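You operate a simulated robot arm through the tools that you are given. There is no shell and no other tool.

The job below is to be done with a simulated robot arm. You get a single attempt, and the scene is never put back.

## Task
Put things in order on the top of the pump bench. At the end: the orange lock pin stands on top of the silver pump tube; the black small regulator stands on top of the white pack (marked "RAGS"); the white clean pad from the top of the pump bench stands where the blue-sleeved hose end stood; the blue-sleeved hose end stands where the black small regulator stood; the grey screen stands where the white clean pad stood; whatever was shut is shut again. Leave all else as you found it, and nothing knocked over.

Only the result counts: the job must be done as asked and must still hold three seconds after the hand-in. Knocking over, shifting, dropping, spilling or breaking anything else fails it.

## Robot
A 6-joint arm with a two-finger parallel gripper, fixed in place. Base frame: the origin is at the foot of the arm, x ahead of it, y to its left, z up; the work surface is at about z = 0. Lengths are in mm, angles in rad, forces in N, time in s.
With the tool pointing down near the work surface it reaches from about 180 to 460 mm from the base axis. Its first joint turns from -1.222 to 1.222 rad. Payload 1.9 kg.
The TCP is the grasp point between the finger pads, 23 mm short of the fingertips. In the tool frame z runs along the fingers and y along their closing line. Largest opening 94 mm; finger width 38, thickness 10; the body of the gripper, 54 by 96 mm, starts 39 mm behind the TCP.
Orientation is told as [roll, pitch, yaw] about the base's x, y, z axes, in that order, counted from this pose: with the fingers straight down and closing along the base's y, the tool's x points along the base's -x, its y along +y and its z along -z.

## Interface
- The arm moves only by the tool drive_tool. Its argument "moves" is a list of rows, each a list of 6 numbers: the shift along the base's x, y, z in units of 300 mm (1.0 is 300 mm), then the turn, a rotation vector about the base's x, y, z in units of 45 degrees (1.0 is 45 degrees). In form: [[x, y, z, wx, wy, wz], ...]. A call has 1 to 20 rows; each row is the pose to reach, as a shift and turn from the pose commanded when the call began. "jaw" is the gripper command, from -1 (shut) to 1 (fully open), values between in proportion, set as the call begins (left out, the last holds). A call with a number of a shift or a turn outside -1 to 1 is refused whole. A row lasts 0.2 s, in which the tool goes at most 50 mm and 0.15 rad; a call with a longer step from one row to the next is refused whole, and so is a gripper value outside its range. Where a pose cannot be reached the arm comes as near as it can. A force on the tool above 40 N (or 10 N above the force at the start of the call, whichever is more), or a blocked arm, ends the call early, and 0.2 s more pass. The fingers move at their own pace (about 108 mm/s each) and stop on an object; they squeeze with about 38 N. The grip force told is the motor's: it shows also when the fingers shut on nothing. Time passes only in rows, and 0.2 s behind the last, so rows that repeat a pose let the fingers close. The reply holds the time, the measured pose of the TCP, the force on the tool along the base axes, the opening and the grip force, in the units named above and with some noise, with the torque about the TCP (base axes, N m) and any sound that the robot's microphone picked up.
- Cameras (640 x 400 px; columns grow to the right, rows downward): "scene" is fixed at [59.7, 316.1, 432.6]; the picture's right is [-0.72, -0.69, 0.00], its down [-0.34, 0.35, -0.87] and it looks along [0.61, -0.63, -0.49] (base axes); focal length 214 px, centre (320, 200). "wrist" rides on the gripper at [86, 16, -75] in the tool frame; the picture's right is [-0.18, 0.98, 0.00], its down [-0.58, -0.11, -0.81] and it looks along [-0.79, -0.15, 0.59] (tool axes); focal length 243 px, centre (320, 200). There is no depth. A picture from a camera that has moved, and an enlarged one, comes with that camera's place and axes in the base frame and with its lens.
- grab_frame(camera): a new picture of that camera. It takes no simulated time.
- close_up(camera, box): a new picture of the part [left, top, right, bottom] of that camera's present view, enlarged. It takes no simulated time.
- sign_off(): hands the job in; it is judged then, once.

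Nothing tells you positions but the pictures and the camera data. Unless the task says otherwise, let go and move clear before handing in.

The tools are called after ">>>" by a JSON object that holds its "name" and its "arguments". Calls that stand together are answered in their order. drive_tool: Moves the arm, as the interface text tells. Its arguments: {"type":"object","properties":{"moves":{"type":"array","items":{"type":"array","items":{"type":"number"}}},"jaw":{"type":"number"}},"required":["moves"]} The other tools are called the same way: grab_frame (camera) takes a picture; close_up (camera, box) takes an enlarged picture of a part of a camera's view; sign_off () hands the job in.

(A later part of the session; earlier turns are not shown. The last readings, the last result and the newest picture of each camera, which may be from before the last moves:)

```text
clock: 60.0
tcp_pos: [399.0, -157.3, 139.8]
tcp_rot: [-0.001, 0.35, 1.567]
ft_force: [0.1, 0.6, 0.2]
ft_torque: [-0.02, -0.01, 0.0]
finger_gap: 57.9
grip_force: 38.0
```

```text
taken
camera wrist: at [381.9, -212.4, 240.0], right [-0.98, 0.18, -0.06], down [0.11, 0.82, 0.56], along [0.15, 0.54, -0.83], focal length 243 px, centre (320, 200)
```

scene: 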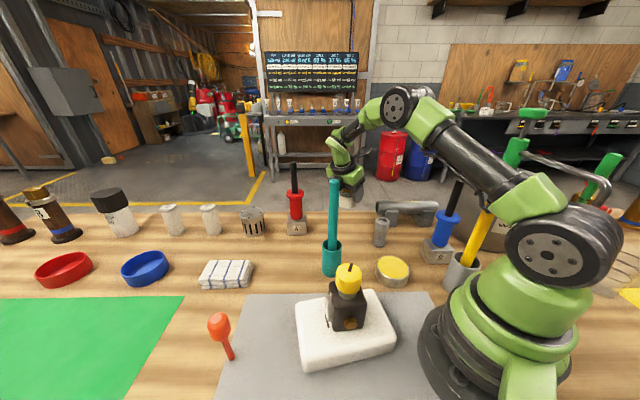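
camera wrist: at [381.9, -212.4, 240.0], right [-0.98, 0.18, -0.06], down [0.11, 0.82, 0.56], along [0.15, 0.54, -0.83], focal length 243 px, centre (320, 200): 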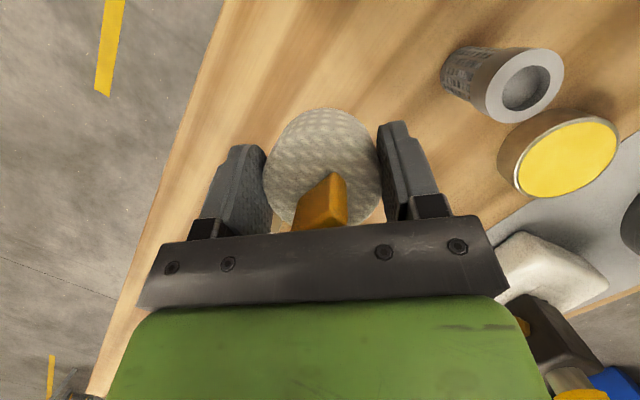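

>>> {"name": "drive_tool", "arguments": {"moves": [[-0.005, -0.006, -0.1, 0, 0, 0], [-0.005, -0.006, -0.2, 0, 0, 0], [-0.005, -0.006, -0.28, 0, 0, 0], [-0.005, -0.006, -0.31, 0, 0, 0], [-0.005, -0.006, -0.31, 0, 0, 0]]}}

>>> {"name": "close_up", "arguments": {"camera": "scene", "box": [300, 100, 420, 260]}}

```text
clock: 61.2
tcp_pos: [396.4, -159.7, 46.6]
tcp_rot: [-0.002, 0.35, 1.565]
ft_force: [0.6, -0.1, -0.3]
ft_torque: [0.0, 0.04, 0.02]
finger_gap: 57.5
grip_force: 38.6
```

```text
2.50 times, centred on (360, 180) of scene
camera zoom: at [59.7, 316.1, 432.6], right [-0.72, -0.69, 0.0], down [-0.34, 0.35, -0.87], along [0.61, -0.63, -0.49], focal length 536 px, centre (220, 250)
```

zoom: 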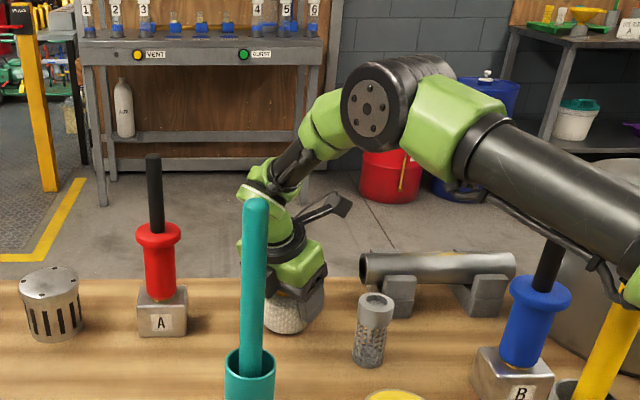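

>>> {"name": "drive_tool", "arguments": {"moves": [[0, 0, -0.008, 0, 0, 0], [0, 0, -0.016, 0, 0, 0], [0, 0, -0.016, 0, 0, 0]]}}

>>> {"name": "drive_tool", "arguments": {"moves": [[0, 0, -0.003, 0, 0, 0], [0, 0, -0.003, 0, 0, 0]]}}

```text
clock: 62.0
tcp_pos: [395.6, -159.4, 43.5]
tcp_rot: [-0.002, 0.349, 1.567]
ft_force: [-1.3, 0.2, -0.5]
ft_torque: [-0.02, 0.0, 0.01]
finger_gap: 57.9
grip_force: 38.2
```

```text
clock: 62.6
tcp_pos: [396.1, -160.2, 43.4]
tcp_rot: [-0.002, 0.35, 1.568]
ft_force: [0.2, 0.6, -0.6]
ft_torque: [-0.04, 0.01, 0.01]
finger_gap: 57.9
grip_force: 37.9
```

>>> {"name": "drive_tool", "arguments": {"moves": [[0, 0, -0.003, 0, 0, 0], [0, 0, -0.003, 0, 0, 0]]}}

>>> {"name": "drive_tool", "arguments": {"moves": [[0, 0, -0.003, 0, 0, 0], [0, 0, -0.003, 0, 0, 0]]}}

>>> {"name": "drive_tool", "arguments": {"moves": [[0, 0, -0.003, 0, 0, 0], [0, 0, -0.003, 0, 0, 0]]}}

```text
clock: 63.2
tcp_pos: [395.7, -160.0, 42.1]
tcp_rot: [-0.001, 0.348, 1.568]
ft_force: [0.3, -0.1, -0.3]
ft_torque: [0.0, -0.05, 0.02]
finger_gap: 57.7
grip_force: 37.8
```

```text
clock: 63.8
tcp_pos: [396.5, -161.1, 40.9]
tcp_rot: [-0.001, 0.349, 1.565]
ft_force: [-1.1, 0.3, 3.4]
ft_torque: [0.09, 0.06, 0.0]
finger_gap: 57.5
grip_force: 37.9
```

```text
clock: 64.4
tcp_pos: [395.7, -161.2, 40.9]
tcp_rot: [-0.003, 0.352, 1.568]
ft_force: [-6.8, 2.1, 23.5]
ft_torque: [0.2, 0.47, -0.01]
finger_gap: 58.0
grip_force: 38.0
```

Contact. I'll ease up slightly and release.

>>> {"name": "drive_tool", "arguments": {"moves": [[0, 0, 0.002, 0, 0, 0], [0, 0, 0.002, 0, 0, 0]]}}

>>> {"name": "drive_tool", "arguments": {"moves": [[0, 0, 0, 0, 0, 0], [0, 0, 0, 0, 0, 0]], "jaw": 0.8}}

>>> {"name": "grab_frame", "arguments": {"camera": "wrist"}}

>>> {"name": "drive_tool", "arguments": {"moves": [[0, 0, 0.06, 0, 0, 0], [0, 0, 0.18, 0, 0, 0], [0, 0, 0.33, 0, 0, 0], [0, 0, 0.48, 0, 0, 0], [0, 0, 0.6, 0, 0, 0], [0, 0, 0.6, 0, 0, 0]]}}

>>> {"name": "grab_frame", "arguments": {"camera": "wrist"}}

>>> {"name": "grab_frame", "arguments": {"camera": "scene"}}

```text
clock: 65.0
tcp_pos: [397.1, -160.2, 41.0]
tcp_rot: [-0.004, 0.35, 1.567]
ft_force: [4.3, -2.5, 11.0]
ft_torque: [0.03, -0.08, 0.02]
finger_gap: 57.8
grip_force: 38.3
```

```text
clock: 65.6
tcp_pos: [395.0, -161.2, 38.8]
tcp_rot: [-0.002, 0.35, 1.567]
ft_force: [-0.2, 0.3, -0.4]
ft_torque: [-0.02, 0.02, -0.04]
finger_gap: 84.5
grip_force: 0.0
```

```text
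taken
camera wrist: at [378.8, -215.7, 139.2], right [-0.98, 0.18, -0.06], down [0.11, 0.82, 0.56], along [0.15, 0.54, -0.83], focal length 243 px, centre (320, 200)
```

wrist: 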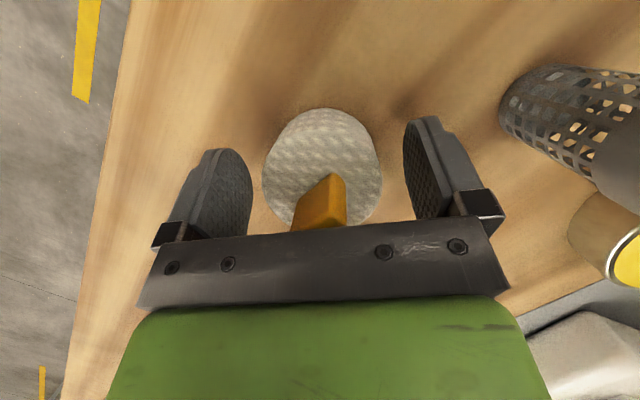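

```text
clock: 67.0
tcp_pos: [395.7, -161.6, 224.6]
tcp_rot: [-0.003, 0.349, 1.568]
ft_force: [-0.6, -0.6, 0.0]
ft_torque: [0.02, -0.01, 0.01]
finger_gap: 84.8
grip_force: 0.1
```

```text
taken
camera wrist: at [378.6, -216.6, 322.7], right [-0.98, 0.18, -0.06], down [0.11, 0.82, 0.56], along [0.15, 0.54, -0.83], focal length 243 px, centre (320, 200)
```

wrist: 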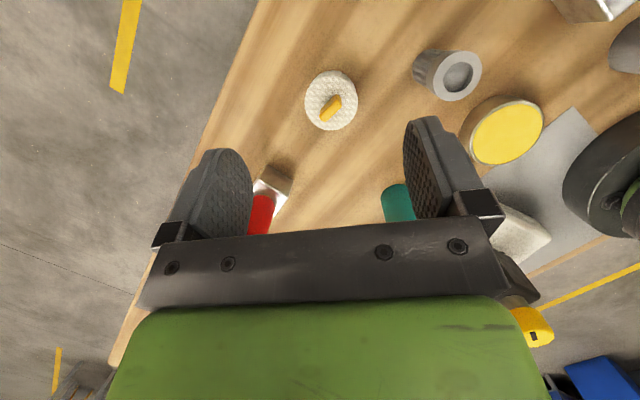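

```text
taken
```

scene: 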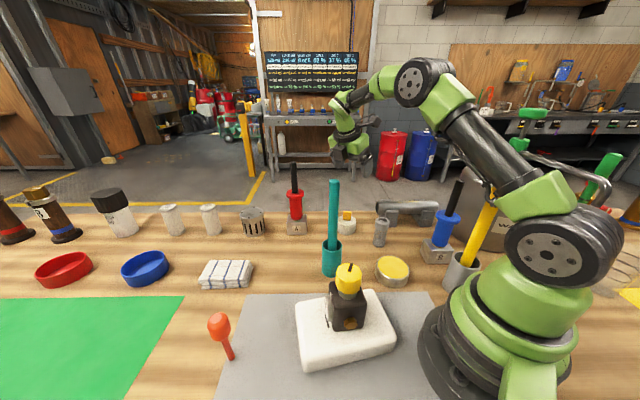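

>>> {"name": "close_up", "arguments": {"camera": "scene", "box": [320, 195, 400, 255]}}

>>> {"name": "close_up", "arguments": {"camera": "wrist", "box": [280, 30, 500, 150]}}

```text
6.67 times, centred on (360, 225) of scene
camera zoom: at [59.7, 316.1, 432.6], right [-0.72, -0.69, 0.0], down [-0.34, 0.35, -0.87], along [0.61, -0.63, -0.49], focal length 1430 px, centre (53, 33)
```

zoom: 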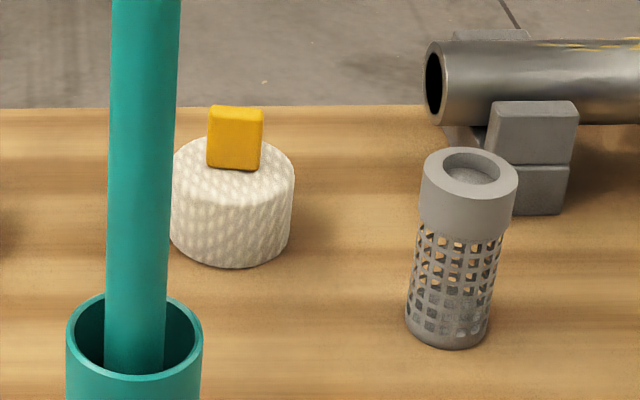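

```text
2.91 times, centred on (390, 90) of wrist
camera zoom: at [378.6, -216.6, 322.7], right [-0.98, 0.18, -0.06], down [0.11, 0.82, 0.56], along [0.15, 0.54, -0.83], focal length 706 px, centre (116, 520)
```

zoom: 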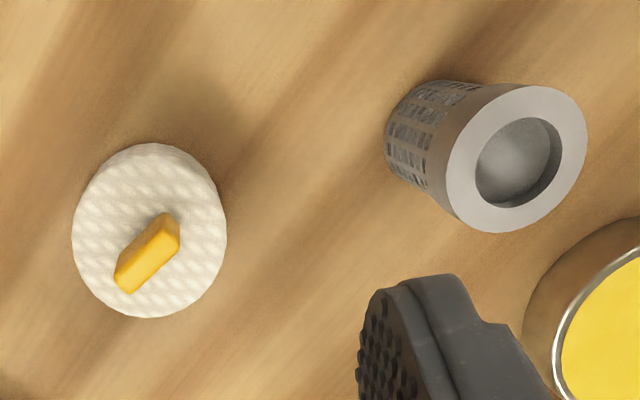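

The pad now stands at about (395, -157), which matches where block B was. Next is the grey screen at about (282, -169.5), 82 mm tall; I'll keep this tilt, since it suits the drop-off by the teal stick.

>>> {"name": "drive_tool", "arguments": {"moves": [[-0.1, -0.007, 0, 0, 0, 0], [-0.22, -0.014, 0, 0, 0, 0], [-0.32, -0.021, -0.05, 0, 0, 0], [-0.379, -0.027, -0.15, 0, 0, 0], [-0.379, -0.027, -0.28, 0, 0, 0], [-0.379, -0.027, -0.28, 0, 0, 0]], "jaw": 1}}

>>> {"name": "grab_frame", "arguments": {"camera": "wrist"}}

>>> {"name": "close_up", "arguments": {"camera": "scene", "box": [320, 140, 440, 290]}}

```text
clock: 68.4
tcp_pos: [283.4, -167.0, 136.4]
tcp_rot: [-0.002, 0.349, 1.568]
ft_force: [0.0, 0.2, 0.0]
ft_torque: [0.01, 0.03, -0.06]
finger_gap: 93.9
grip_force: 0.1
```

```text
taken
camera wrist: at [266.2, -223.7, 236.3], right [-0.98, 0.18, -0.06], down [0.11, 0.82, 0.56], along [0.15, 0.54, -0.83], focal length 243 px, centre (320, 200)
```

wrist: 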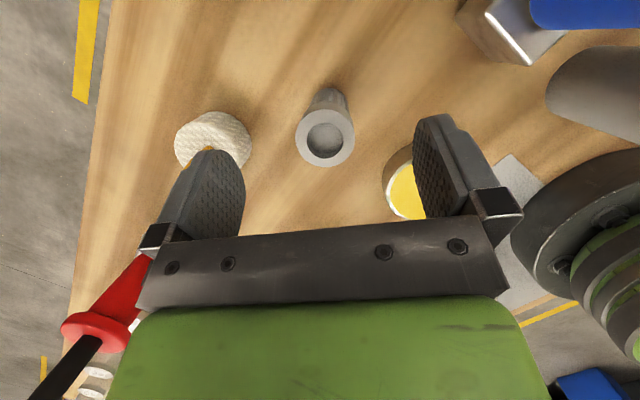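

```text
2.67 times, centred on (380, 215) of scene
camera zoom: at [59.7, 316.1, 432.6], right [-0.72, -0.69, 0.0], down [-0.34, 0.35, -0.87], along [0.61, -0.63, -0.49], focal length 572 px, centre (160, 160)
```

zoom: 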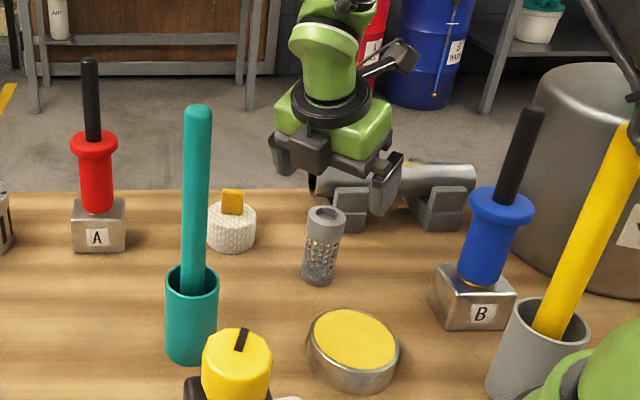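

>>> {"name": "drive_tool", "arguments": {"moves": [[-0.004, -0.009, -0.05, 0, 0, 0], [-0.004, -0.009, -0.15, 0, 0, 0], [-0.004, -0.009, -0.235, 0, 0, 0], [-0.004, -0.009, -0.235, 0, 0, 0]]}}

>>> {"name": "grab_frame", "arguments": {"camera": "wrist"}}

>>> {"name": "close_up", "arguments": {"camera": "scene", "box": [320, 140, 440, 290]}}

```text
clock: 69.4
tcp_pos: [281.1, -170.9, 67.5]
tcp_rot: [-0.002, 0.348, 1.568]
ft_force: [-0.2, -0.5, 1.2]
ft_torque: [-0.02, 0.01, 0.03]
finger_gap: 94.0
grip_force: 0.0
```

```text
taken
camera wrist: at [265.0, -226.3, 165.3], right [-0.98, 0.18, -0.06], down [0.11, 0.82, 0.56], along [0.15, 0.54, -0.83], focal length 243 px, centre (320, 200)
```

wrist: 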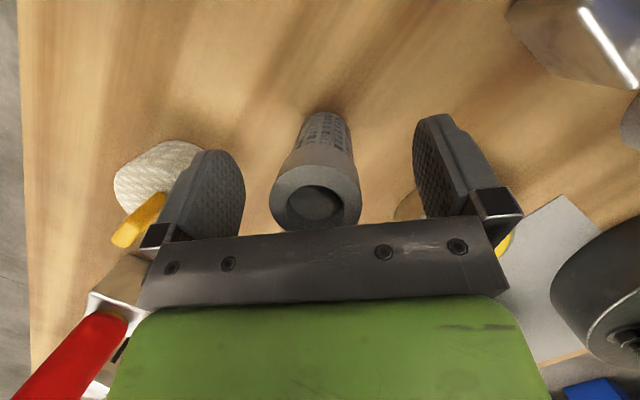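

```text
2.67 times, centred on (380, 215) of scene
camera zoom: at [59.7, 316.1, 432.6], right [-0.72, -0.69, 0.0], down [-0.34, 0.35, -0.87], along [0.61, -0.63, -0.49], focal length 572 px, centre (160, 160)
```

zoom: 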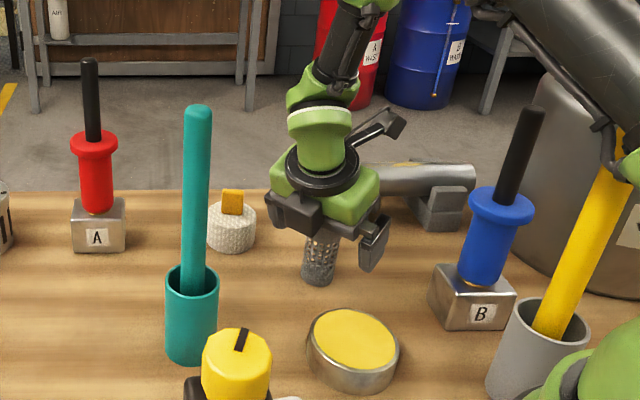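

>>> {"name": "drive_tool", "arguments": {"moves": [[0, 0, 0, 0, 0, 0], [0, 0, 0, 0, 0, 0], [0, 0, 0, 0, 0, 0], [0, 0, 0, 0, 0, 0]], "jaw": -1}}

>>> {"name": "drive_tool", "arguments": {"moves": [[0, 0, 0.05, 0, 0, 0], [0, 0, 0.17, 0, 0, 0], [0, 0, 0.32, 0, 0, 0], [0, 0, 0.47, 0, 0, 0], [0, 0, 0.58, 0, 0, 0], [0, 0, 0.58, 0, 0, 0]]}}

>>> {"name": "grab_frame", "arguments": {"camera": "wrist"}}

>>> {"name": "grab_frame", "arguments": {"camera": "scene"}}

```text
clock: 70.4
tcp_pos: [282.6, -171.3, 66.2]
tcp_rot: [-0.003, 0.348, 1.568]
ft_force: [0.1, -1.1, -0.1]
ft_torque: [0.02, -0.01, -0.01]
finger_gap: 37.9
grip_force: 38.6
```

```text
clock: 71.8
tcp_pos: [280.3, -169.1, 242.1]
tcp_rot: [0.0, 0.347, 1.567]
ft_force: [-0.3, 0.1, -1.8]
ft_torque: [0.03, 0.02, 0.03]
finger_gap: 37.6
grip_force: 37.8
```

```text
taken
camera wrist: at [263.6, -226.2, 342.2], right [-0.98, 0.18, -0.06], down [0.11, 0.82, 0.56], along [0.15, 0.54, -0.83], focal length 243 px, centre (320, 200)
```

wrist: 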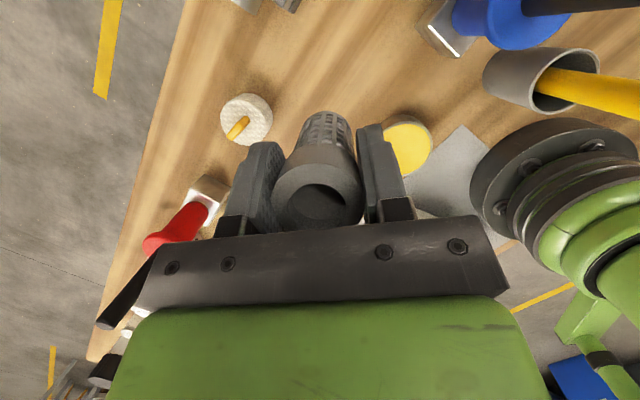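

```text
taken
```

scene: 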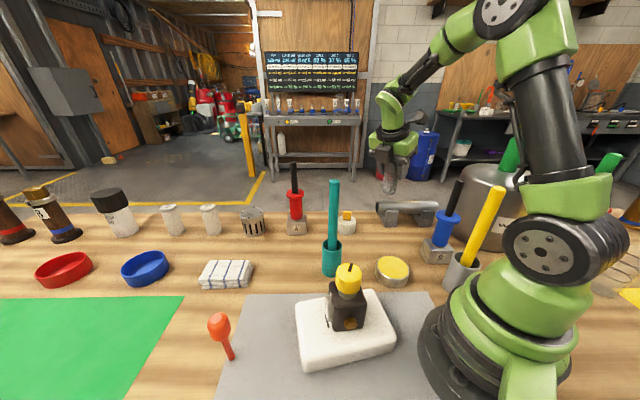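

The screen is held. I'll carry it outward around the teal stick to the pad's old spot at about (423, 56).

>>> {"name": "drive_tool", "arguments": {"moves": [[0.133, 0.05, 0, 0, 0, 0], [0.267, 0.117, 0, 0, 0, 0], [0.393, 0.207, 0, 0, 0, 0], [0.467, 0.333, 0, 0, 0, 0], [0.487, 0.487, 0, 0, 0, 0], [0.483, 0.633, 0, 0, 0, 0], [0.472, 0.752, 0, 0, 0, 0], [0.472, 0.752, -0.12, 0, 0, 0], [0.472, 0.752, -0.27, 0, 0, 0], [0.472, 0.752, -0.4, 0, 0, 0], [0.472, 0.752, -0.4, 0, 0, 0]]}}

>>> {"name": "grab_frame", "arguments": {"camera": "scene"}}

>>> {"name": "grab_frame", "arguments": {"camera": "wrist"}}

```text
clock: 74.2
tcp_pos: [420.7, 53.4, 119.6]
tcp_rot: [-0.001, 0.35, 1.569]
ft_force: [-0.2, 0.9, -0.4]
ft_torque: [0.02, -0.04, -0.01]
finger_gap: 37.5
grip_force: 38.0
```

```text
taken
```

scene: 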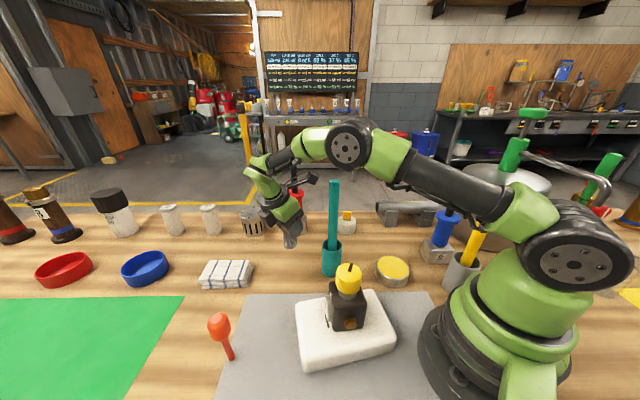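

```text
taken
camera wrist: at [403.6, -1.1, 218.5], right [-0.98, 0.18, -0.06], down [0.11, 0.82, 0.56], along [0.15, 0.54, -0.83], focal length 243 px, centre (320, 200)
```

wrist: 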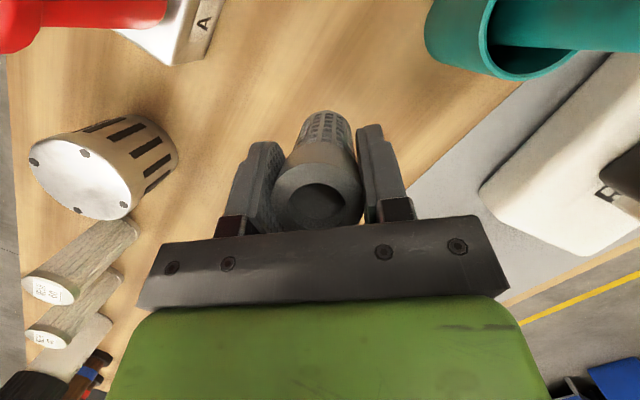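

>>> {"name": "drive_tool", "arguments": {"moves": [[0.006, 0.005, -0.08, 0, 0, 0], [0.006, 0.005, -0.14, 0, 0, 0], [0.006, 0.005, -0.16, 0, 0, 0], [0.006, 0.005, -0.16, 0, 0, 0]]}}

>>> {"name": "drive_tool", "arguments": {"moves": [[0, 0, -0.005, 0, 0, 0], [0, 0, -0.01, 0, 0, 0], [0, 0, -0.01, 0, 0, 0]]}}

>>> {"name": "close_up", "arguments": {"camera": "scene", "box": [220, 120, 380, 300]}}

```text
clock: 75.2
tcp_pos: [423.2, 55.4, 70.9]
tcp_rot: [-0.001, 0.35, 1.567]
ft_force: [0.0, 0.8, 0.0]
ft_torque: [0.0, 0.02, -0.04]
finger_gap: 37.7
grip_force: 37.8
```

```text
clock: 76.0
tcp_pos: [423.4, 56.4, 69.0]
tcp_rot: [-0.001, 0.349, 1.567]
ft_force: [-0.4, -0.2, 0.0]
ft_torque: [0.0, 0.03, 0.0]
finger_gap: 37.3
grip_force: 37.9
```

```text
2.22 times, centred on (300, 210) of scene
camera zoom: at [59.7, 316.1, 432.6], right [-0.72, -0.69, 0.0], down [-0.34, 0.35, -0.87], along [0.61, -0.63, -0.49], focal length 477 px, centre (364, 178)
```

zoom: 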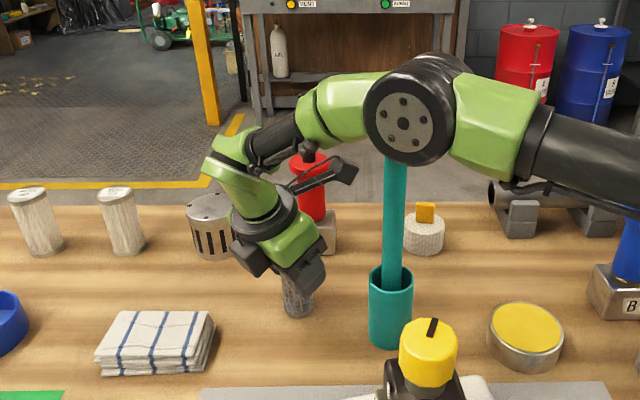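

>>> {"name": "drive_tool", "arguments": {"moves": [[0, 0, -0.004, 0, 0, 0], [0, 0, -0.004, 0, 0, 0]]}}

>>> {"name": "drive_tool", "arguments": {"moves": [[0, 0, -0.003, 0, 0, 0], [0, 0, -0.003, 0, 0, 0]]}}

```text
clock: 76.6
tcp_pos: [425.1, 55.8, 67.9]
tcp_rot: [-0.001, 0.35, 1.567]
ft_force: [-0.7, -0.1, -0.7]
ft_torque: [-0.01, 0.02, 0.01]
finger_gap: 37.3
grip_force: 37.9
```

```text
clock: 77.2
tcp_pos: [424.4, 55.9, 67.0]
tcp_rot: [-0.001, 0.351, 1.567]
ft_force: [0.5, -0.2, -0.2]
ft_torque: [-0.01, 0.0, -0.01]
finger_gap: 37.2
grip_force: 38.1
```

>>> {"name": "drive_tool", "arguments": {"moves": [[0, 0, -0.003, 0, 0, 0], [0, 0, -0.003, 0, 0, 0]]}}

>>> {"name": "drive_tool", "arguments": {"moves": [[0, 0, -0.003, 0, 0, 0], [0, 0, -0.003, 0, 0, 0]]}}

```text
clock: 77.8
tcp_pos: [424.6, 56.9, 66.1]
tcp_rot: [-0.003, 0.348, 1.566]
ft_force: [-0.8, 1.4, 5.3]
ft_torque: [0.08, 0.11, 0.01]
finger_gap: 37.4
grip_force: 37.6
```

```text
clock: 78.4
tcp_pos: [423.8, 56.4, 65.4]
tcp_rot: [-0.005, 0.349, 1.566]
ft_force: [-7.5, -0.9, 24.5]
ft_torque: [-0.02, 0.53, -0.04]
finger_gap: 37.6
grip_force: 37.8
```

Contact. I'll ease up, release and withdraw upward.

>>> {"name": "drive_tool", "arguments": {"moves": [[0, 0, 0.0025, 0, 0, 0], [0, 0, 0.0025, 0, 0, 0]]}}

>>> {"name": "drive_tool", "arguments": {"moves": [[0, 0, 0, 0, 0, 0], [0, 0, 0, 0, 0, 0], [0, 0, 0, 0, 0, 0]], "jaw": 0.6}}

>>> {"name": "drive_tool", "arguments": {"moves": [[0, 0, 0.06, 0, 0, 0], [0, 0, 0.18, 0, 0, 0], [0, 0, 0.33, 0, 0, 0], [0, 0, 0.48, 0, 0, 0], [0, 0, 0.55, 0, 0, 0], [0, 0, 0.55, 0, 0, 0]]}}

>>> {"name": "grab_frame", "arguments": {"camera": "scene"}}

>>> {"name": "grab_frame", "arguments": {"camera": "wrist"}}

```text
clock: 79.0
tcp_pos: [424.1, 55.0, 66.4]
tcp_rot: [-0.004, 0.35, 1.567]
ft_force: [4.2, 2.2, 8.9]
ft_torque: [0.18, -0.13, -0.02]
finger_gap: 37.5
grip_force: 37.6
```

```text
clock: 79.8
tcp_pos: [423.3, 55.6, 65.8]
tcp_rot: [-0.001, 0.349, 1.567]
ft_force: [-0.3, 0.1, 0.0]
ft_torque: [0.0, -0.01, 0.01]
finger_gap: 75.1
grip_force: 0.1
```

```text
clock: 81.2
tcp_pos: [424.2, 55.6, 232.0]
tcp_rot: [-0.001, 0.349, 1.568]
ft_force: [0.0, -0.1, 0.6]
ft_torque: [-0.01, 0.01, -0.03]
finger_gap: 75.1
grip_force: 0.1
```

```text
taken
```

scene: 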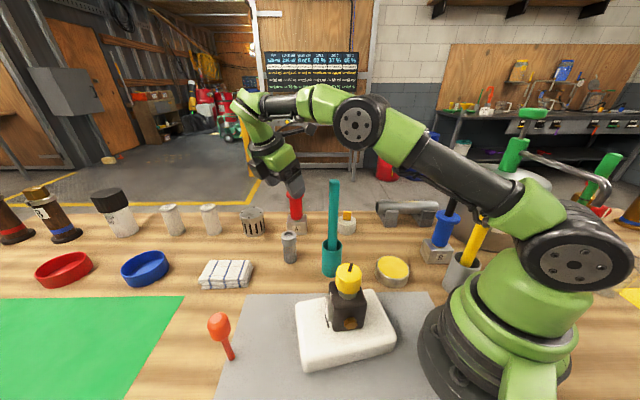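

```text
taken
camera wrist: at [407.7, -0.1, 332.1], right [-0.98, 0.18, -0.06], down [0.11, 0.82, 0.56], along [0.15, 0.54, -0.83], focal length 243 px, centre (320, 200)
```

wrist: 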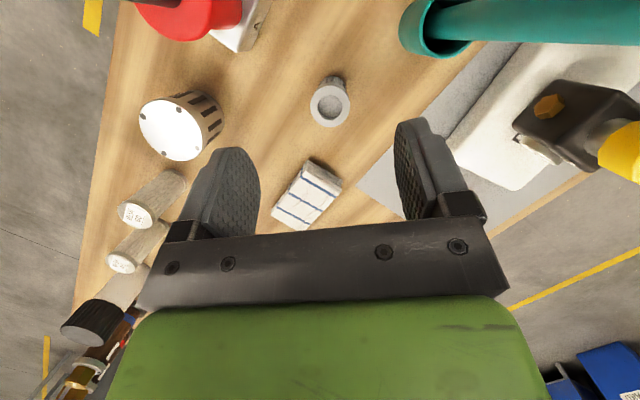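

The screen stands in the pad's old place. Now the lock pin: I'll straighten the tool and move over to it, with a yaw of about 0.78 so the fingers later close across the tube's axis.

>>> {"name": "drive_tool", "arguments": {"moves": [[-0.03, 0.02, 0.05, 0.0, 0, 0], [-0.07, 0.06, 0.1, 0.15, 0, 0], [-0.11, 0.12, 0.16, 0.3, 0, 0], [-0.16, 0.2, 0.2, 0.445, 0, 0], [-0.21, 0.28, 0.22, 0.445, 0, 0], [-0.25, 0.38, 0.22, 0.445, 0, 0]], "jaw": 1}}

>>> {"name": "drive_tool", "arguments": {"moves": [[-0.03, 0.06, 0, 0, 0, -0.17], [-0.06, 0.12, 0, 0, 0, -0.34], [-0.09, 0.18, 0, 0, 0, -0.51], [-0.12, 0.24, 0, 0, 0, -0.68], [-0.15, 0.3, 0, 0, 0, -0.85], [-0.17, 0.33, 0, 0, 0, -1.0], [-0.17, 0.33, 0, 0, 0, -1.0]]}}

>>> {"name": "grab_frame", "arguments": {"camera": "wrist"}}

>>> {"name": "grab_frame", "arguments": {"camera": "scene"}}

```text
clock: 82.6
tcp_pos: [346.8, 167.3, 298.9]
tcp_rot: [0.0, 0.001, 1.569]
ft_force: [0.2, 0.1, 0.0]
ft_torque: [-0.02, 0.0, -0.05]
finger_gap: 94.1
grip_force: 0.1
```

```text
clock: 84.2
tcp_pos: [296.1, 268.3, 298.6]
tcp_rot: [-0.001, 0.001, 0.78]
ft_force: [-0.4, 0.0, -0.4]
ft_torque: [-0.01, -0.03, 0.05]
finger_gap: 93.9
grip_force: 0.1
```

```text
taken
camera wrist: at [223.6, 219.0, 372.3], right [-0.56, 0.83, 0.0], down [0.49, 0.33, 0.81], along [0.67, 0.45, -0.59], focal length 243 px, centre (320, 200)
```

wrist: 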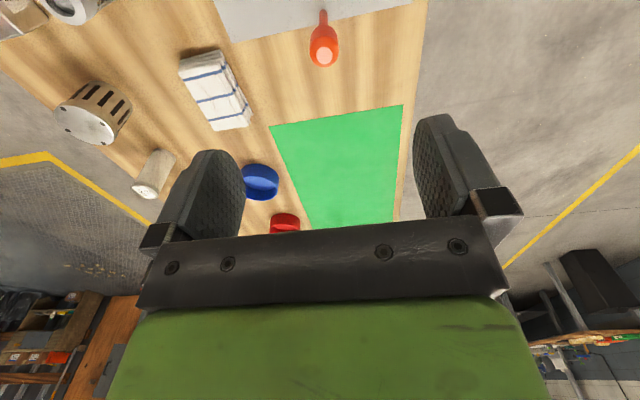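

```text
taken
```

scene: 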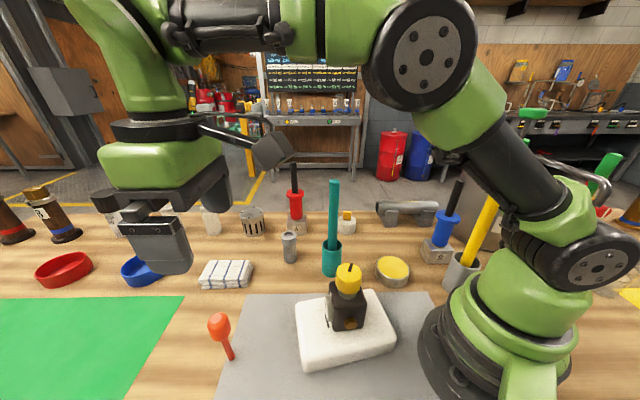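

>>> {"name": "close_up", "arguments": {"camera": "wrist", "box": [285, 0, 365, 80]}}

```text
5.00 times, centred on (325, 40) of wrist
camera zoom: at [223.6, 219.0, 372.3], right [-0.56, 0.83, 0.0], down [0.49, 0.33, 0.81], along [0.67, 0.45, -0.59], focal length 1213 px, centre (295, 1000)
```

zoom: 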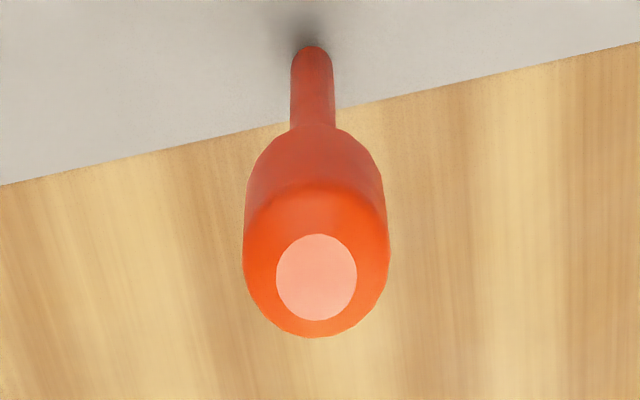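

The pin is at (309.4, 282). Descending over its head.

>>> {"name": "drive_tool", "arguments": {"moves": [[0.022, 0.023, -0.08, 0, 0, 0], [0.044, 0.046, -0.2, 0, 0, 0], [0.044, 0.046, -0.34, 0, 0, 0], [0.044, 0.046, -0.46, 0, 0, 0], [0.044, 0.046, -0.46, 0, 0, 0]]}}

>>> {"name": "grab_frame", "arguments": {"camera": "wrist"}}

>>> {"name": "grab_frame", "arguments": {"camera": "scene"}}

```text
clock: 85.4
tcp_pos: [311.6, 282.9, 157.2]
tcp_rot: [-0.001, -0.001, 0.782]
ft_force: [-0.1, -1.1, -0.5]
ft_torque: [0.0, 0.0, 0.0]
finger_gap: 93.9
grip_force: 0.0
```

```text
taken
camera wrist: at [238.9, 233.1, 232.3], right [-0.56, 0.83, 0.0], down [0.49, 0.33, 0.81], along [0.67, 0.45, -0.59], focal length 243 px, centre (320, 200)
```

wrist: 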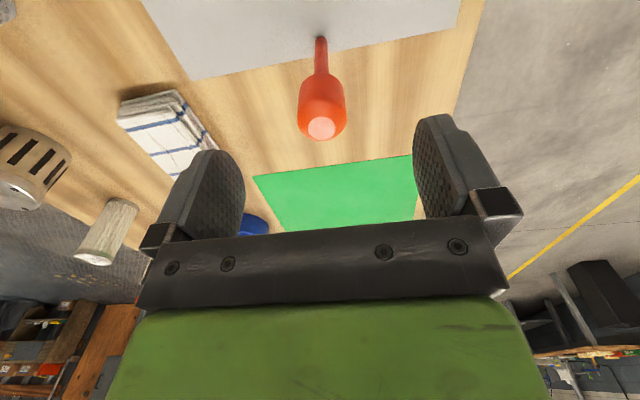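

```text
taken
```

scene: 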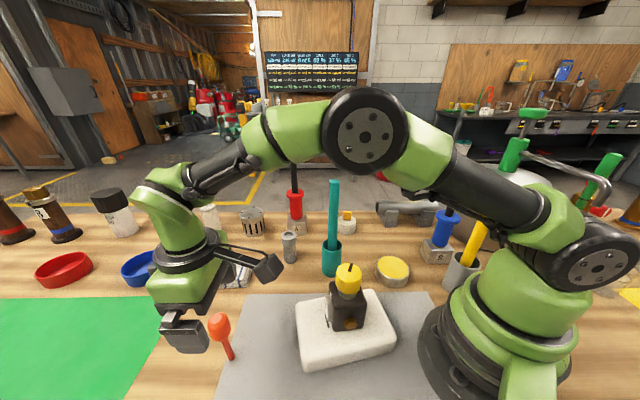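

>>> {"name": "drive_tool", "arguments": {"moves": [[-0.006, -0.005, -0.08, 0, 0, 0], [-0.006, -0.005, -0.16, 0, 0, 0], [-0.006, -0.005, -0.2, 0, 0, 0], [-0.006, -0.005, -0.2, 0, 0, 0]]}}

>>> {"name": "grab_frame", "arguments": {"camera": "wrist"}}

>>> {"name": "close_up", "arguments": {"camera": "scene", "box": [120, 220, 300, 400]}}

```text
clock: 86.4
tcp_pos: [308.7, 280.5, 98.4]
tcp_rot: [0.0, 0.0, 0.781]
ft_force: [-0.2, -0.2, 0.6]
ft_torque: [0.03, -0.01, -0.02]
finger_gap: 93.9
grip_force: 0.1
```

```text
taken
camera wrist: at [236.0, 231.3, 172.4], right [-0.56, 0.83, 0.0], down [0.49, 0.33, 0.81], along [0.67, 0.45, -0.59], focal length 243 px, centre (320, 200)
```

wrist: 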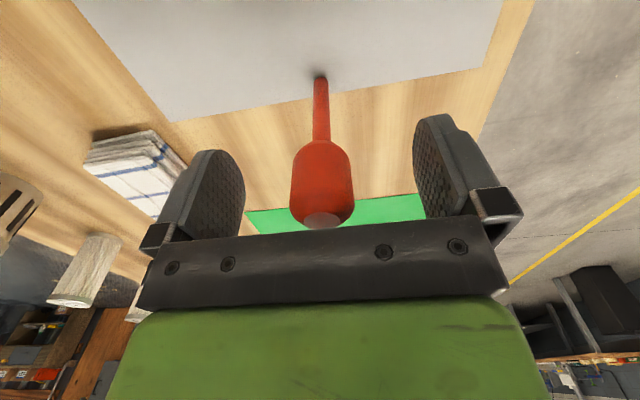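

```text
2.22 times, centred on (210, 310) of scene
camera zoom: at [59.7, 316.1, 432.6], right [-0.72, -0.69, 0.0], down [-0.34, 0.35, -0.87], along [0.61, -0.63, -0.49], focal length 477 px, centre (564, -44)
```

zoom: 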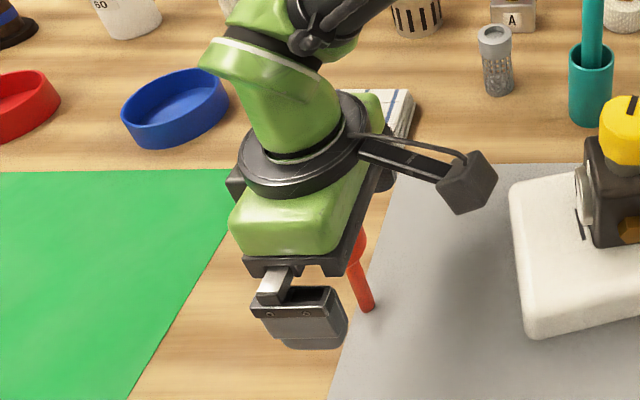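

The pin head is centred between the fingers. Closing and lifting slightly.

>>> {"name": "drive_tool", "arguments": {"moves": [[0, 0, 0, 0, 0, 0], [0, 0, 0, 0, 0, 0], [0, 0, 0, 0, 0, 0], [0, 0, 0, 0, 0, 0]], "jaw": -1}}

>>> {"name": "grab_frame", "arguments": {"camera": "wrist"}}

>>> {"name": "drive_tool", "arguments": {"moves": [[0, 0, 0.03, 0, 0, 0], [0, 0, 0.1, 0, 0, 0], [0, 0, 0.15, 0, 0, 0], [0, 0, 0.15, 0, 0, 0]]}}

>>> {"name": "grab_frame", "arguments": {"camera": "wrist"}}

>>> {"name": "close_up", "arguments": {"camera": "scene", "box": [120, 220, 300, 400]}}

```text
clock: 87.4
tcp_pos: [309.3, 280.0, 97.8]
tcp_rot: [0.0, 0.0, 0.782]
ft_force: [0.8, 0.2, -0.5]
ft_torque: [-0.02, 0.03, 0.02]
finger_gap: 28.7
grip_force: 38.1
```

```text
taken
camera wrist: at [236.0, 231.3, 172.5], right [-0.56, 0.83, 0.0], down [0.49, 0.33, 0.81], along [0.67, 0.45, -0.59], focal length 243 px, centre (320, 200)
```

wrist: 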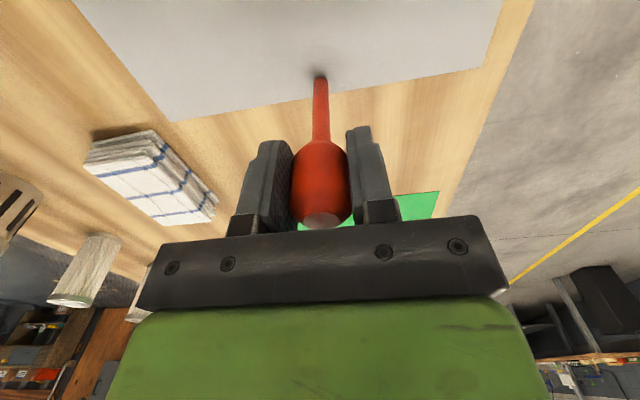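

```text
clock: 88.4
tcp_pos: [308.7, 281.9, 144.9]
tcp_rot: [0.001, -0.001, 0.782]
ft_force: [-0.4, -0.5, -0.3]
ft_torque: [0.02, 0.02, 0.0]
finger_gap: 28.4
grip_force: 38.1
```

```text
taken
camera wrist: at [236.0, 231.8, 219.0], right [-0.56, 0.83, 0.0], down [0.49, 0.33, 0.81], along [0.67, 0.45, -0.59], focal length 243 px, centre (320, 200)
```

wrist: 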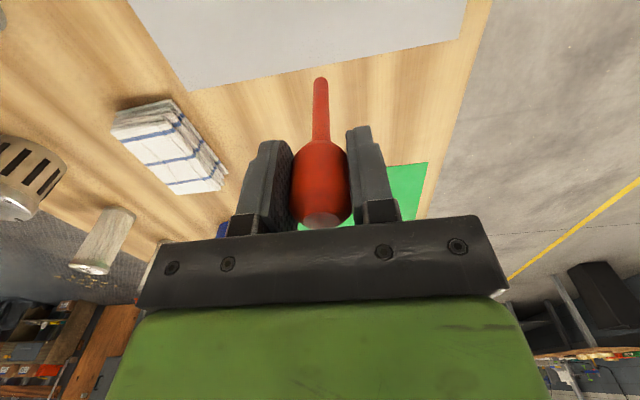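

```text
2.22 times, centred on (210, 310) of scene
camera zoom: at [59.7, 316.1, 432.6], right [-0.72, -0.69, 0.0], down [-0.34, 0.35, -0.87], along [0.61, -0.63, -0.49], focal length 477 px, centre (564, -44)
```

zoom: 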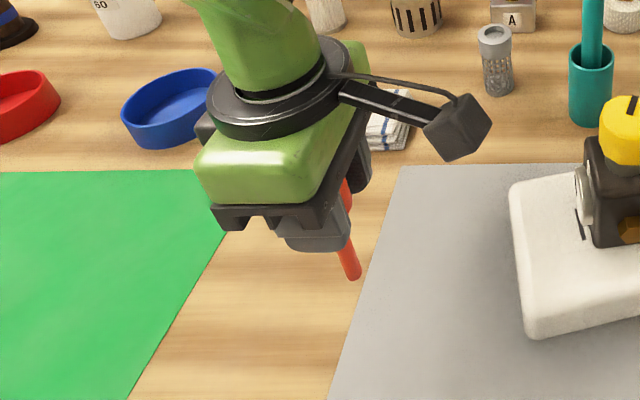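

>>> {"name": "close_up", "arguments": {"camera": "scene", "box": [205, 290, 245, 320]}}

>>> {"name": "close_up", "arguments": {"camera": "wrist", "box": [285, 60, 355, 120]}}

```text
13.33 times, centred on (225, 305) of scene
camera zoom: at [59.7, 316.1, 432.6], right [-0.72, -0.69, 0.0], down [-0.34, 0.35, -0.87], along [0.61, -0.63, -0.49], focal length 2860 px, centre (1587, -1200)
```

zoom: 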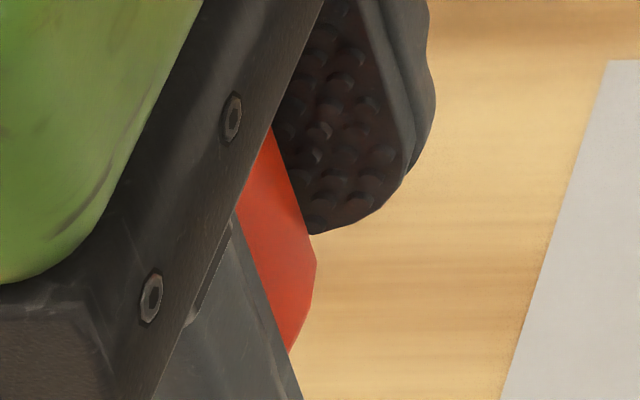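

```text
6.67 times, centred on (320, 90) of wrist
camera zoom: at [236.0, 231.8, 219.0], right [-0.56, 0.83, 0.0], down [0.49, 0.33, 0.81], along [0.67, 0.45, -0.59], focal length 1618 px, centre (320, 933)
```

zoom: 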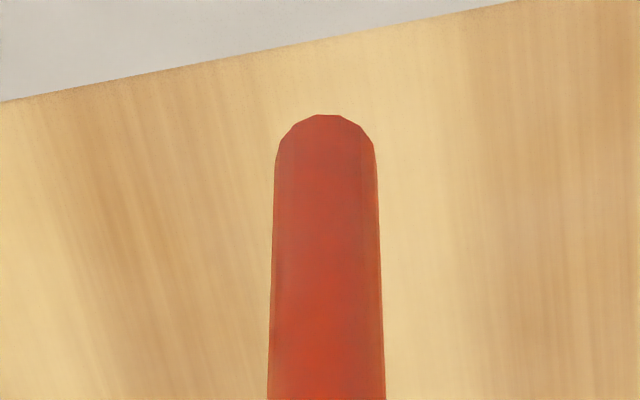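

The pin is held firmly, with its base about 98 mm below the TCP. I'll carry it high around to the tube, passing inside the teal stick.

>>> {"name": "drive_tool", "arguments": {"moves": [[-0.033, -0.033, 0.133, 0, 0, 0], [-0.083, -0.083, 0.27, 0, 0, 0], [-0.133, -0.15, 0.4, 0, 0, 0], [-0.183, -0.25, 0.52, 0, 0, 0], [-0.217, -0.367, 0.62, 0, 0, 0], [-0.233, -0.5, 0.7, 0, 0, 0], [-0.233, -0.64, 0.75, 0, 0, 0], [-0.24, -0.78, 0.75, 0, 0, 0], [-0.245, -0.92, 0.75, 0, 0, 0], [-0.25, -1.0, 0.75, 0, 0, 0]]}}

>>> {"name": "drive_tool", "arguments": {"moves": [[-0.01, -0.14, 0, 0, 0, 0], [-0.02, -0.28, 0, 0, 0, 0], [-0.02, -0.42, 0, 0, 0, 0], [-0.01, -0.56, 0, 0, 0, 0], [0.02, -0.69, 0, 0, 0, 0], [0.06, -0.81, -0.05, 0, 0, 0], [0.1, -0.92, -0.13, 0, 0, 0], [0.12, -0.96, -0.22, 0, 0, 0], [0.12, -0.96, -0.22, 0, 0, 0]]}}

>>> {"name": "grab_frame", "arguments": {"camera": "scene"}}

>>> {"name": "grab_frame", "arguments": {"camera": "wrist"}}

```text
clock: 90.6
tcp_pos: [234.4, -19.4, 367.6]
tcp_rot: [0.001, -0.001, 0.783]
ft_force: [-0.5, 0.2, -1.0]
ft_torque: [0.0, 0.0, -0.03]
finger_gap: 28.6
grip_force: 38.2
```

```text
clock: 92.6
tcp_pos: [268.5, -305.9, 302.5]
tcp_rot: [0.0, 0.0, 0.782]
ft_force: [0.0, 0.4, -0.1]
ft_torque: [0.01, 0.0, 0.0]
finger_gap: 28.7
grip_force: 38.0
```

```text
taken
```

scene: 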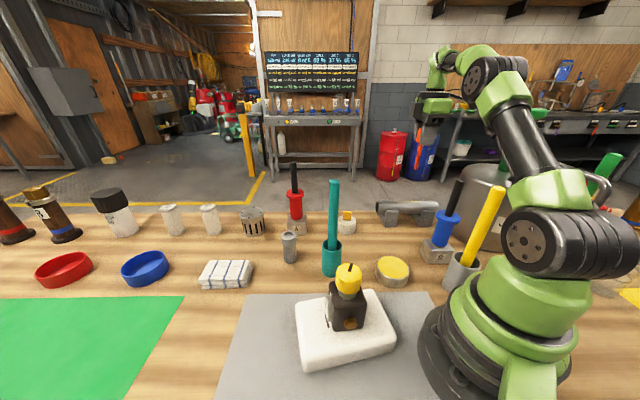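

```text
taken
camera wrist: at [196.1, -355.9, 375.9], right [-0.56, 0.83, 0.0], down [0.49, 0.33, 0.81], along [0.67, 0.45, -0.59], focal length 243 px, centre (320, 200)
```

wrist: 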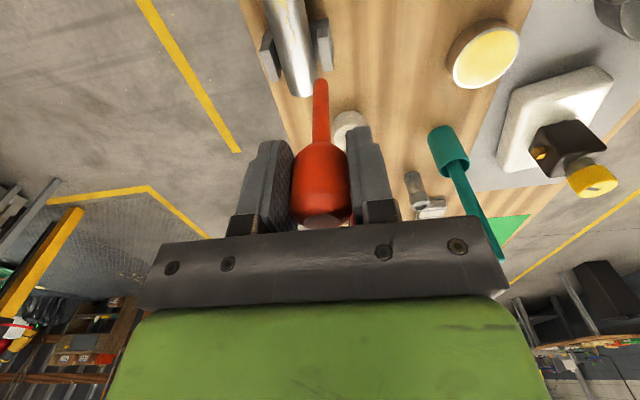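

>>> {"name": "close_up", "arguments": {"camera": "wrist", "box": [230, 0, 360, 110]}}

>>> {"name": "close_up", "arguments": {"camera": "scene", "box": [370, 185, 450, 235]}}

```text
3.64 times, centred on (295, 55) of wrist
camera zoom: at [196.1, -355.9, 375.9], right [-0.56, 0.83, 0.0], down [0.49, 0.33, 0.81], along [0.67, 0.45, -0.59], focal length 882 px, centre (411, 727)
```

zoom: 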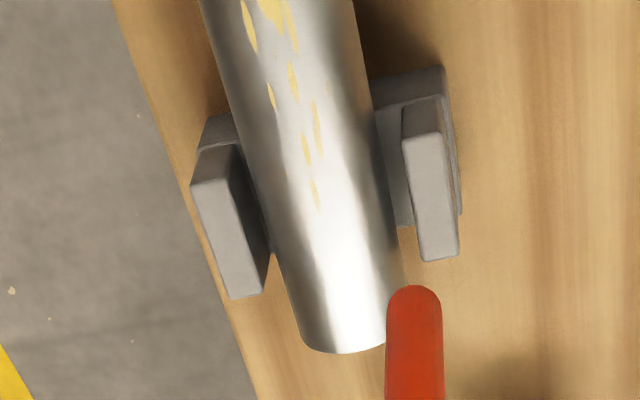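

```text
8.00 times, centred on (410, 210) of scene
camera zoom: at [59.7, 316.1, 432.6], right [-0.72, -0.69, 0.0], down [-0.34, 0.35, -0.87], along [0.61, -0.63, -0.49], focal length 1716 px, centre (-400, 120)
```

zoom: 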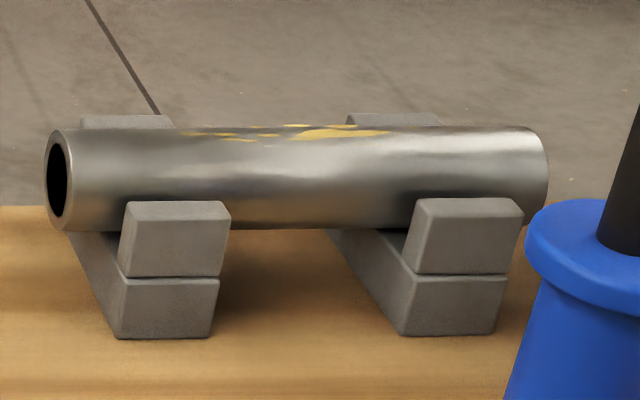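

The wrist camera now looks right along the tube. I'll move over the tube's centreline while staying above it.

>>> {"name": "drive_tool", "arguments": {"moves": [[0.02, -0.02, -0.1, 0, 0, 0], [0.05, -0.05, -0.2, 0, 0, 0], [0.08, -0.082, -0.27, 0, 0, 0], [0.093, -0.095, -0.29, 0, 0, 0], [0.093, -0.095, -0.29, 0, 0, 0]]}}

>>> {"name": "grab_frame", "arguments": {"camera": "wrist"}}

>>> {"name": "close_up", "arguments": {"camera": "wrist", "box": [220, 0, 420, 130]}}

>>> {"name": "close_up", "arguments": {"camera": "scene", "box": [350, 90, 480, 240]}}

```text
clock: 93.8
tcp_pos: [298.1, -333.1, 213.7]
tcp_rot: [0.001, 0.0, 0.782]
ft_force: [-0.7, -0.5, -0.9]
ft_torque: [0.0, 0.01, 0.02]
finger_gap: 28.3
grip_force: 37.8
```

```text
taken
camera wrist: at [224.3, -383.3, 288.2], right [-0.56, 0.83, 0.0], down [0.49, 0.33, 0.81], along [0.67, 0.45, -0.59], focal length 243 px, centre (320, 200)
```

wrist: 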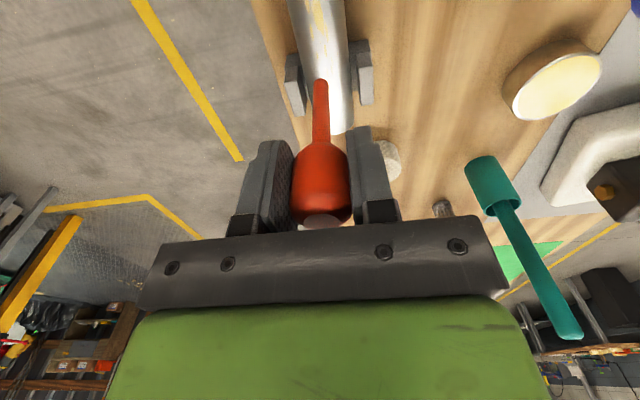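

```text
3.08 times, centred on (320, 65) of wrist
camera zoom: at [224.3, -383.3, 288.2], right [-0.56, 0.83, 0.0], down [0.49, 0.33, 0.81], along [0.67, 0.45, -0.59], focal length 746 px, centre (320, 615)
```

zoom: 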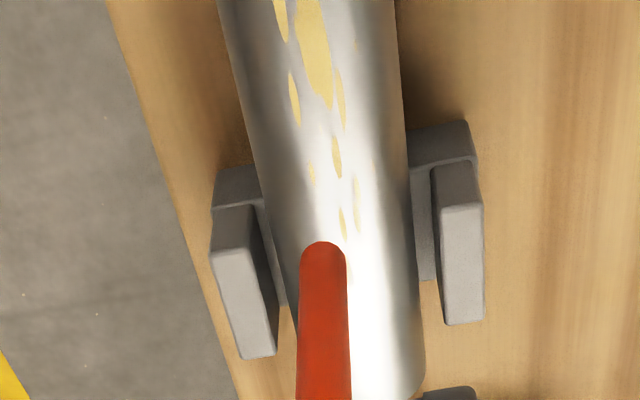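

```text
2.67 times, centred on (415, 165) of scene
camera zoom: at [59.7, 316.1, 432.6], right [-0.72, -0.69, 0.0], down [-0.34, 0.35, -0.87], along [0.61, -0.63, -0.49], focal length 572 px, centre (67, 293)
```

zoom: 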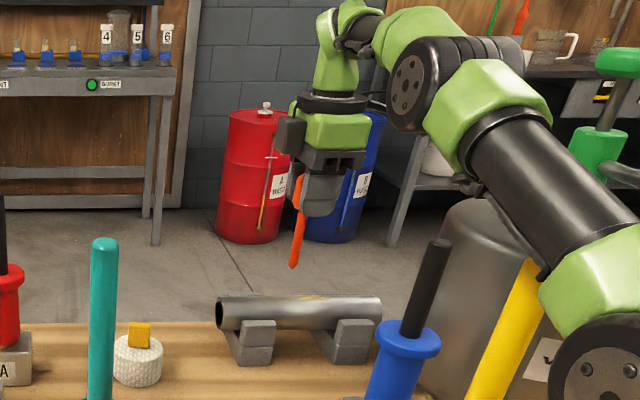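

>>> {"name": "close_up", "arguments": {"camera": "wrist", "box": [280, 0, 360, 50]}}

>>> {"name": "close_up", "arguments": {"camera": "wrist", "box": [280, 50, 376, 110]}}

```text
8.00 times, centred on (320, 25) of wrist
camera zoom: at [224.3, -383.3, 288.2], right [-0.56, 0.83, 0.0], down [0.49, 0.33, 0.81], along [0.67, 0.45, -0.59], focal length 1941 px, centre (320, 1600)
```

zoom: 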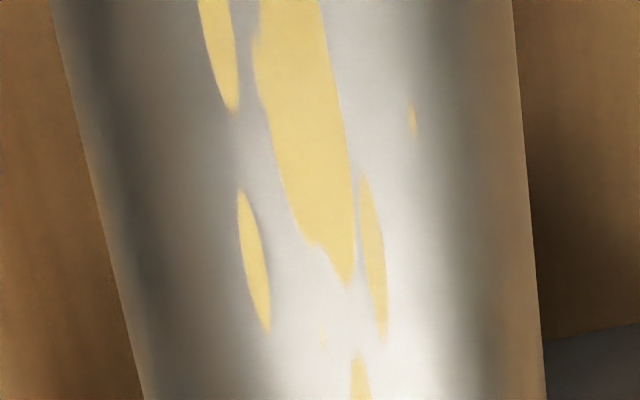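

```text
6.67 times, centred on (328, 80) of wrist
camera zoom: at [224.3, -383.3, 288.2], right [-0.56, 0.83, 0.0], down [0.49, 0.33, 0.81], along [0.67, 0.45, -0.59], focal length 1618 px, centre (267, 1000)
```

zoom: 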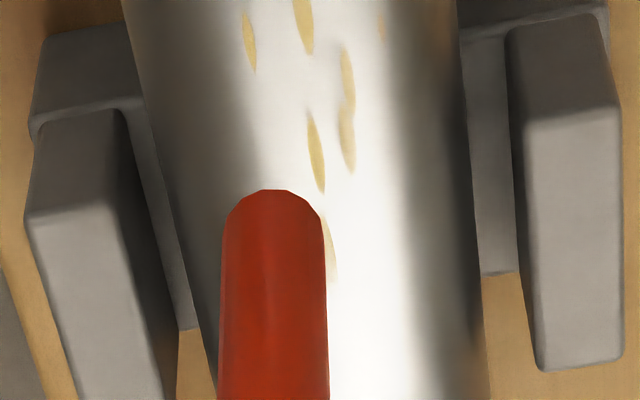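

The pin sits about 2 mm outward of the tube's centreline. I'll shift and lower to just above the tube, then re-measure.

>>> {"name": "drive_tool", "arguments": {"moves": [[-0.0047, 0.0047, -0.04, 0, 0, 0], [-0.0047, 0.0047, -0.08, 0, 0, 0], [-0.0047, 0.0047, -0.11, 0, 0, 0], [-0.0047, 0.0047, -0.11, 0, 0, 0]]}}

>>> {"name": "close_up", "arguments": {"camera": "wrist", "box": [280, 0, 376, 60]}}

>>> {"name": "close_up", "arguments": {"camera": "wrist", "box": [280, 60, 376, 120]}}

>>> {"name": "close_up", "arguments": {"camera": "scene", "box": [370, 140, 450, 230]}}

```text
clock: 94.8
tcp_pos: [296.1, -333.0, 182.6]
tcp_rot: [-0.002, 0.001, 0.781]
ft_force: [0.3, 0.1, -0.7]
ft_torque: [-0.03, -0.04, -0.01]
finger_gap: 28.6
grip_force: 37.8
```

```text
6.67 times, centred on (328, 30) of wrist
camera zoom: at [223.6, -382.8, 256.0], right [-0.56, 0.83, 0.0], down [0.49, 0.33, 0.81], along [0.67, 0.45, -0.59], focal length 1618 px, centre (267, 1333)
```

zoom: 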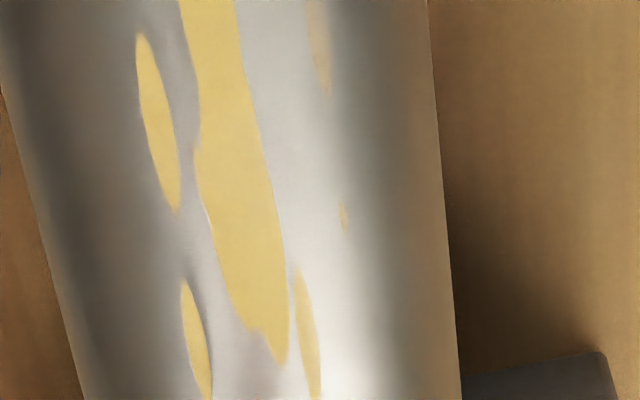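

```text
6.67 times, centred on (328, 90) of wrist
camera zoom: at [223.6, -382.8, 256.0], right [-0.56, 0.83, 0.0], down [0.49, 0.33, 0.81], along [0.67, 0.45, -0.59], focal length 1618 px, centre (267, 933)
```

zoom: 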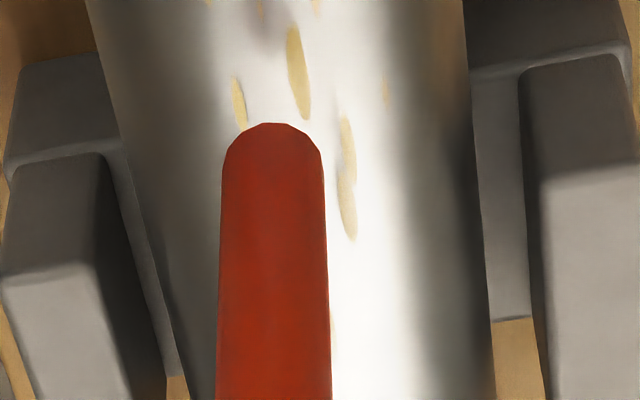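

```text
4.44 times, centred on (410, 185) of scene
camera zoom: at [59.7, 316.1, 432.6], right [-0.72, -0.69, 0.0], down [-0.34, 0.35, -0.87], along [0.61, -0.63, -0.49], focal length 953 px, centre (-80, 267)
```

zoom: 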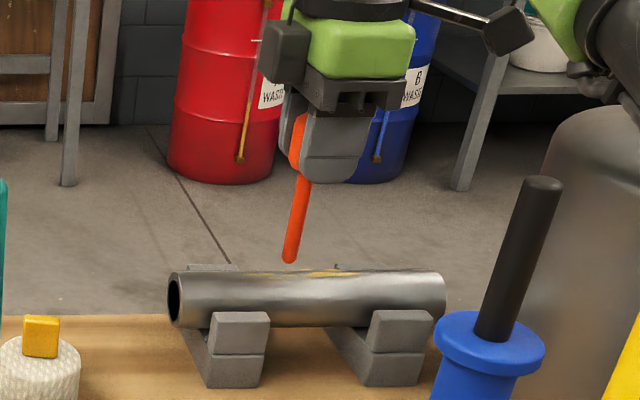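

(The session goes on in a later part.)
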